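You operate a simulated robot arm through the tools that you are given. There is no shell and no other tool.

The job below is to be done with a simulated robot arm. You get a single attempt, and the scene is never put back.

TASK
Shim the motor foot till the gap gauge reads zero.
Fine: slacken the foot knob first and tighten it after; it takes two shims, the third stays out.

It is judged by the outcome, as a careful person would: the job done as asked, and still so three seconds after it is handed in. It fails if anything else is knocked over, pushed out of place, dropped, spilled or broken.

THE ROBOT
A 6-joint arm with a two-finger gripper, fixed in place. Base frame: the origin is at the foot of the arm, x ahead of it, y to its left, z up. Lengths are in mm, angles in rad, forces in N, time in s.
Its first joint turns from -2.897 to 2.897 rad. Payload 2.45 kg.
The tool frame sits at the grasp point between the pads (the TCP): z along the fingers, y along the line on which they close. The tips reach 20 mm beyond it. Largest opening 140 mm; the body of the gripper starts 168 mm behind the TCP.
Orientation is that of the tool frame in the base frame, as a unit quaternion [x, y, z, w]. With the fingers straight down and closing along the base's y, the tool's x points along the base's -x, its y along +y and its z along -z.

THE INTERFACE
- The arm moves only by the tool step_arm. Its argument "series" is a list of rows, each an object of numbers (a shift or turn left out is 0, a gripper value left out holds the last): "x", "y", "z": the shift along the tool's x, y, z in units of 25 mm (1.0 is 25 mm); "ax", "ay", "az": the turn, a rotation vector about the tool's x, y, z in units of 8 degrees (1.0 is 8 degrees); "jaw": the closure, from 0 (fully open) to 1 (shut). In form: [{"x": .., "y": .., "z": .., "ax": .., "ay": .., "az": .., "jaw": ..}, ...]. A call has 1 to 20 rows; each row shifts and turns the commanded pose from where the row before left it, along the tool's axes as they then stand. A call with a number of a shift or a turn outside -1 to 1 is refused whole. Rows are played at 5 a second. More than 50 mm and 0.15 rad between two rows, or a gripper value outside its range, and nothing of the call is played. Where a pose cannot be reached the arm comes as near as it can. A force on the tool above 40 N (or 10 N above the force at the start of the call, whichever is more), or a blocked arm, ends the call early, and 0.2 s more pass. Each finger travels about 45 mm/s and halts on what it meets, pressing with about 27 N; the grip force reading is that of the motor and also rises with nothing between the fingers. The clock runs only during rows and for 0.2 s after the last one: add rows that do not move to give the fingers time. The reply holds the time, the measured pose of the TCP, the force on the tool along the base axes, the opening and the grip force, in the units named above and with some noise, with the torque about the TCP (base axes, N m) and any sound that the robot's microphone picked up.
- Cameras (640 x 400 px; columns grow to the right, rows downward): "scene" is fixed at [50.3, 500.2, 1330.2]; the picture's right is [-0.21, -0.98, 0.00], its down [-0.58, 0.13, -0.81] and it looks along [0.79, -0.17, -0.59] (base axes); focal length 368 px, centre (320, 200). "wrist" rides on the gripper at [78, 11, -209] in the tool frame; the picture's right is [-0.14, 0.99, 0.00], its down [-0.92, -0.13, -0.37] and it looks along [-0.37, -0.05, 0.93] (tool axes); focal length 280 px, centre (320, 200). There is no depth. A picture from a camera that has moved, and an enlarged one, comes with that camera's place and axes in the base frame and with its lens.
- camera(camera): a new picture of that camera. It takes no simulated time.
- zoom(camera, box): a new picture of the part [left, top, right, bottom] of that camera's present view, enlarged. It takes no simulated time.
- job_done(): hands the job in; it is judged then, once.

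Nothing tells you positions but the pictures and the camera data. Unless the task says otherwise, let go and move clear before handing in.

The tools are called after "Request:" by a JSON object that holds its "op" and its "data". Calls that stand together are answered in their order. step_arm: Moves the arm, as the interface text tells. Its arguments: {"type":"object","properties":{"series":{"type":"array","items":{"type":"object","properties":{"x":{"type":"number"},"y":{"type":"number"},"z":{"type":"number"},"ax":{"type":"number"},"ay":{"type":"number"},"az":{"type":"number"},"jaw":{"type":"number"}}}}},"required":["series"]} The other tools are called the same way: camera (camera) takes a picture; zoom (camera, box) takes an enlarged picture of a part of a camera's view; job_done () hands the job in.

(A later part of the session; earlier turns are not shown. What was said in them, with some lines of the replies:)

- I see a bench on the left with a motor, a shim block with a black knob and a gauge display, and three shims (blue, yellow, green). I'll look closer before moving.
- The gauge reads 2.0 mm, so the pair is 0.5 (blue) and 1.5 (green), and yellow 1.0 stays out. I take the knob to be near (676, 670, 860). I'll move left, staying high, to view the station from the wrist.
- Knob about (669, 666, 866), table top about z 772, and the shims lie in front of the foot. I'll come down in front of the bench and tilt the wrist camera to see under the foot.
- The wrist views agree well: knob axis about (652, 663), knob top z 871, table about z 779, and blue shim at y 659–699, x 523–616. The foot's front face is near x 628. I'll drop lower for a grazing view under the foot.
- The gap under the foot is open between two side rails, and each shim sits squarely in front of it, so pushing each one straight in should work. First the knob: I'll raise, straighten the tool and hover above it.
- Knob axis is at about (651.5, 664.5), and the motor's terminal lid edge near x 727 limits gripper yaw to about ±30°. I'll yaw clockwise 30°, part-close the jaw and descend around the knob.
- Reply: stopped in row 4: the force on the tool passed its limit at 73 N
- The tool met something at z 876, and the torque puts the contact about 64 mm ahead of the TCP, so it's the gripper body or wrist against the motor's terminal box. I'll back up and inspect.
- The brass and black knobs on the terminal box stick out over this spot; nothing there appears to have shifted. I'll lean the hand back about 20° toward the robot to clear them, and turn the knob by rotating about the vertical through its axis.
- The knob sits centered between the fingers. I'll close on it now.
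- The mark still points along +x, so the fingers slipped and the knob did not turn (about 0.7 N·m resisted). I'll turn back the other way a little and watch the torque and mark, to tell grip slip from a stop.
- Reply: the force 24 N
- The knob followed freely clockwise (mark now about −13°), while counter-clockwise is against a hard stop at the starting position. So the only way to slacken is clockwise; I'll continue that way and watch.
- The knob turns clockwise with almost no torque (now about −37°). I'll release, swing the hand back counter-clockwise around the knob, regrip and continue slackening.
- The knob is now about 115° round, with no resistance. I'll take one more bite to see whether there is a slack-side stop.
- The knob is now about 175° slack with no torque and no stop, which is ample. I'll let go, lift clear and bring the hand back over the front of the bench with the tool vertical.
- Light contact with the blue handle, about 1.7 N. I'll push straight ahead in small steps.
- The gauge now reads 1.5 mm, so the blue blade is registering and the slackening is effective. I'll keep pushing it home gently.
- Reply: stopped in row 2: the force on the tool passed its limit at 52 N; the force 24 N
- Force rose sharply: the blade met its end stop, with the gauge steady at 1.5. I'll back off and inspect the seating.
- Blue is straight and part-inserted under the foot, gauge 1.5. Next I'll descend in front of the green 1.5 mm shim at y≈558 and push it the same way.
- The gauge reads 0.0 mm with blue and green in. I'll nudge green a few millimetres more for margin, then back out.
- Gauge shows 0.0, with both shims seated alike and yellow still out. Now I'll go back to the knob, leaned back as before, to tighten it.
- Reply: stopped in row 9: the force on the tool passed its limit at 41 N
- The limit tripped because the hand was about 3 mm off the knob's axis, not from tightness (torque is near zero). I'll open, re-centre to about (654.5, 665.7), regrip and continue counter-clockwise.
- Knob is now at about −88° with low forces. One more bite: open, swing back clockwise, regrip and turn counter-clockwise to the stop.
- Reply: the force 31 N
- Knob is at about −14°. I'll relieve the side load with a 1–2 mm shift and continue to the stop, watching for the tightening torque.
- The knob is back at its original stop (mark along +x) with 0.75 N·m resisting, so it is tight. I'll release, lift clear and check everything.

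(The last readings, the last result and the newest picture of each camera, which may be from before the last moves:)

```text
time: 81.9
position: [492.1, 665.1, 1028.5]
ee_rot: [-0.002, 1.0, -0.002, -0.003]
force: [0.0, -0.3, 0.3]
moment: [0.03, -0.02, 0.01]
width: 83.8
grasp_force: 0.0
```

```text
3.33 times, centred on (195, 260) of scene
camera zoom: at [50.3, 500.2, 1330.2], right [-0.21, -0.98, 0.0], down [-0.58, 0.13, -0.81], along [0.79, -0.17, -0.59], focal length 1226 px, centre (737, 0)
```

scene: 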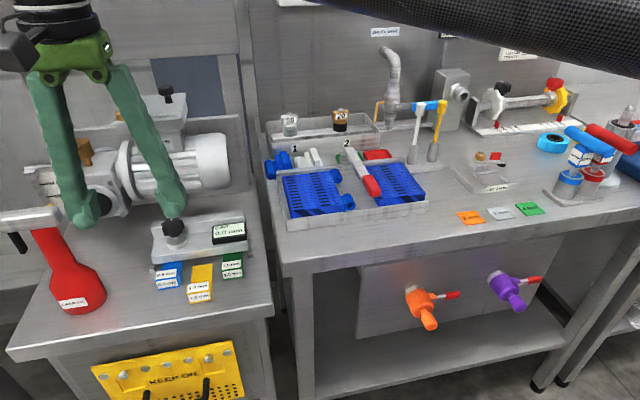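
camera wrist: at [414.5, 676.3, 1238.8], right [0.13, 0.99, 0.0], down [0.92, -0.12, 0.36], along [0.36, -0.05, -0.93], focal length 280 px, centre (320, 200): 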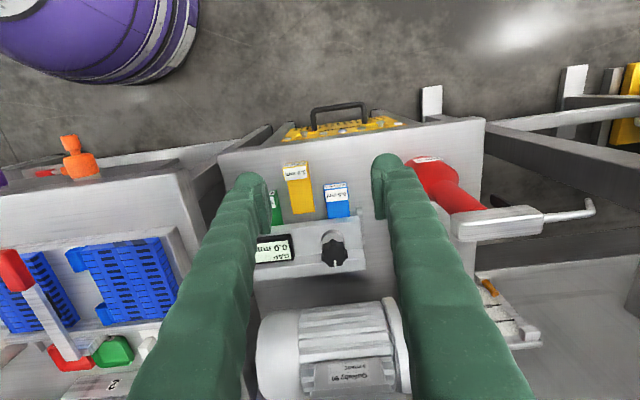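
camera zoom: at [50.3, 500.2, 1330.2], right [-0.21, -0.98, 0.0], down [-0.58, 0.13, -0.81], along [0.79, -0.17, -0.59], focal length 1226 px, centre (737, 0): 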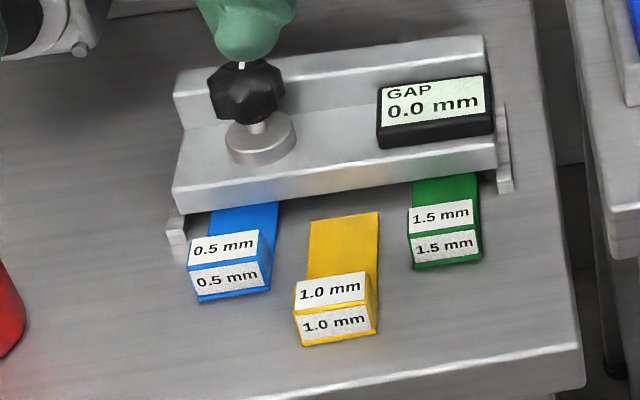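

The gauge holds 0.0, the knob mark is back at its start, and yellow is untouched. I'll move the arm away and do a last check of the surroundings, including the terminal box I touched.

Request:
{"op": "step_arm", "data": {"series": [{"z": -1, "y": -1}, {"z": -1, "y": -1}, {"z": -1, "y": -1}, {"y": -1}, {"y": -1}, {"y": -1}, {"y": -1}, {"y": -1}, {"y": -1}, {"y": -1}, {}]}}

Request:
{"op": "camera", "data": {"camera": "scene"}}

Request:
{"op": "zoom", "data": {"camera": "scene", "box": [0, 70, 260, 240]}}

Request:
{"op": "zoom", "data": {"camera": "scene", "box": [130, 190, 270, 320]}}

```text
time: 84.3
position: [492.7, 416.7, 1104.3]
ee_rot: [-0.001, 1.0, -0.002, -0.003]
force: [0.6, -0.6, -0.2]
moment: [0.0, -0.01, -0.01]
width: 84.0
grasp_force: 0.1
```

```text
taken
```

scene: 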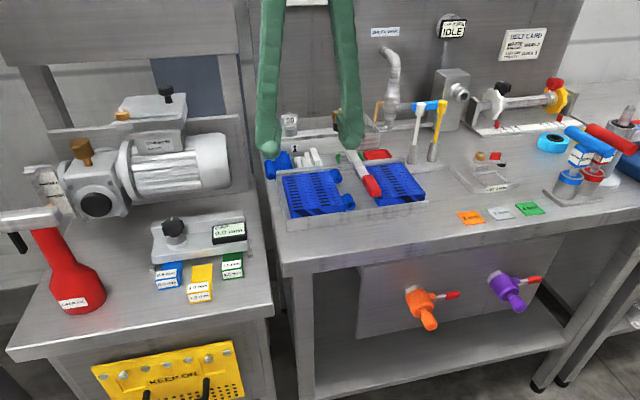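

```text
2.35 times, centred on (130, 155) of scene
camera zoom: at [50.3, 500.2, 1330.2], right [-0.21, -0.98, 0.0], down [-0.58, 0.13, -0.81], along [0.79, -0.17, -0.59], focal length 865 px, centre (767, 306)
```

zoom: 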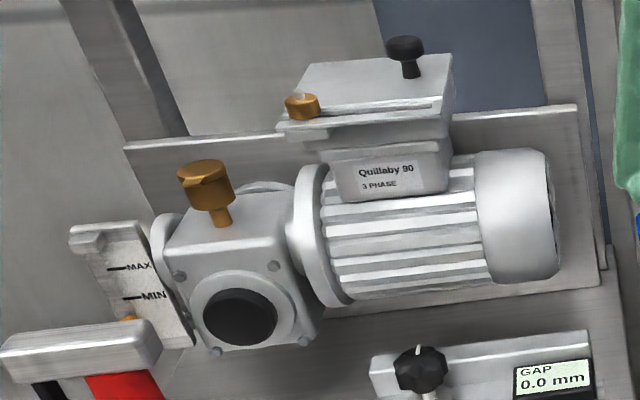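

```text
3.08 times, centred on (200, 255) of scene
camera zoom: at [50.3, 500.2, 1330.2], right [-0.21, -0.98, 0.0], down [-0.58, 0.13, -0.81], along [0.79, -0.17, -0.59], focal length 1131 px, centre (689, 31)
```

zoom: 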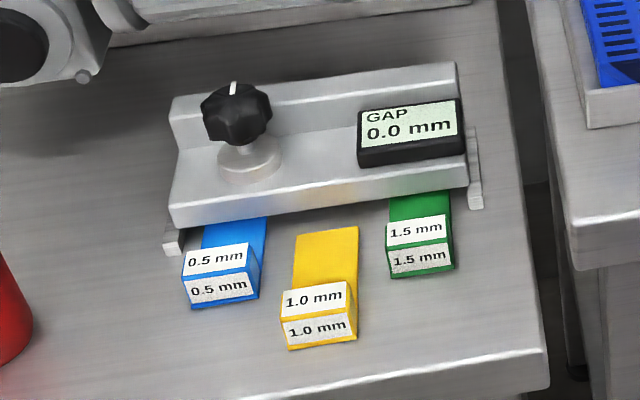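

The gauge reads 0.0 mm with blue and green under the foot. The knob is tight with its mark where it began, yellow is in its original place, and the motor and terminal box look the same as at the start. The arm is clear, so I'm handing in.

Request:
{"op": "job_done", "data": {}}

```text
The job is handed in.
```

The motor foot is shimmed and the gap gauge reads 0.0 mm. The blue 0.5 mm and green 1.5 mm shims are under the foot, and the yellow 1.0 mm shim was left out where it lay.

- **Knob:** It would not turn counter-clockwise from the start, so I slackened it clockwise by about 175°. After shimming I turned it back to its original stop, where it resisted at about 0.75 N·m with its mark in the starting position.
- **Shims:** I pushed both straight in. The blue one came up against a stop with its handle still about 43 mm short of the foot, and I brought the green one to nearly the same depth. A brief 52 N push on the blue one tripped the force limit, but the foot did not appear to move.
- **Contact with the motor:** On my first approach to the knob, the hand pressed on something by the motor, most likely its terminal box, with about 73 N for a moment before I backed off. In the final pictures the box and its knobs look the same as at the start.

I let go and moved the arm clear before handing in.
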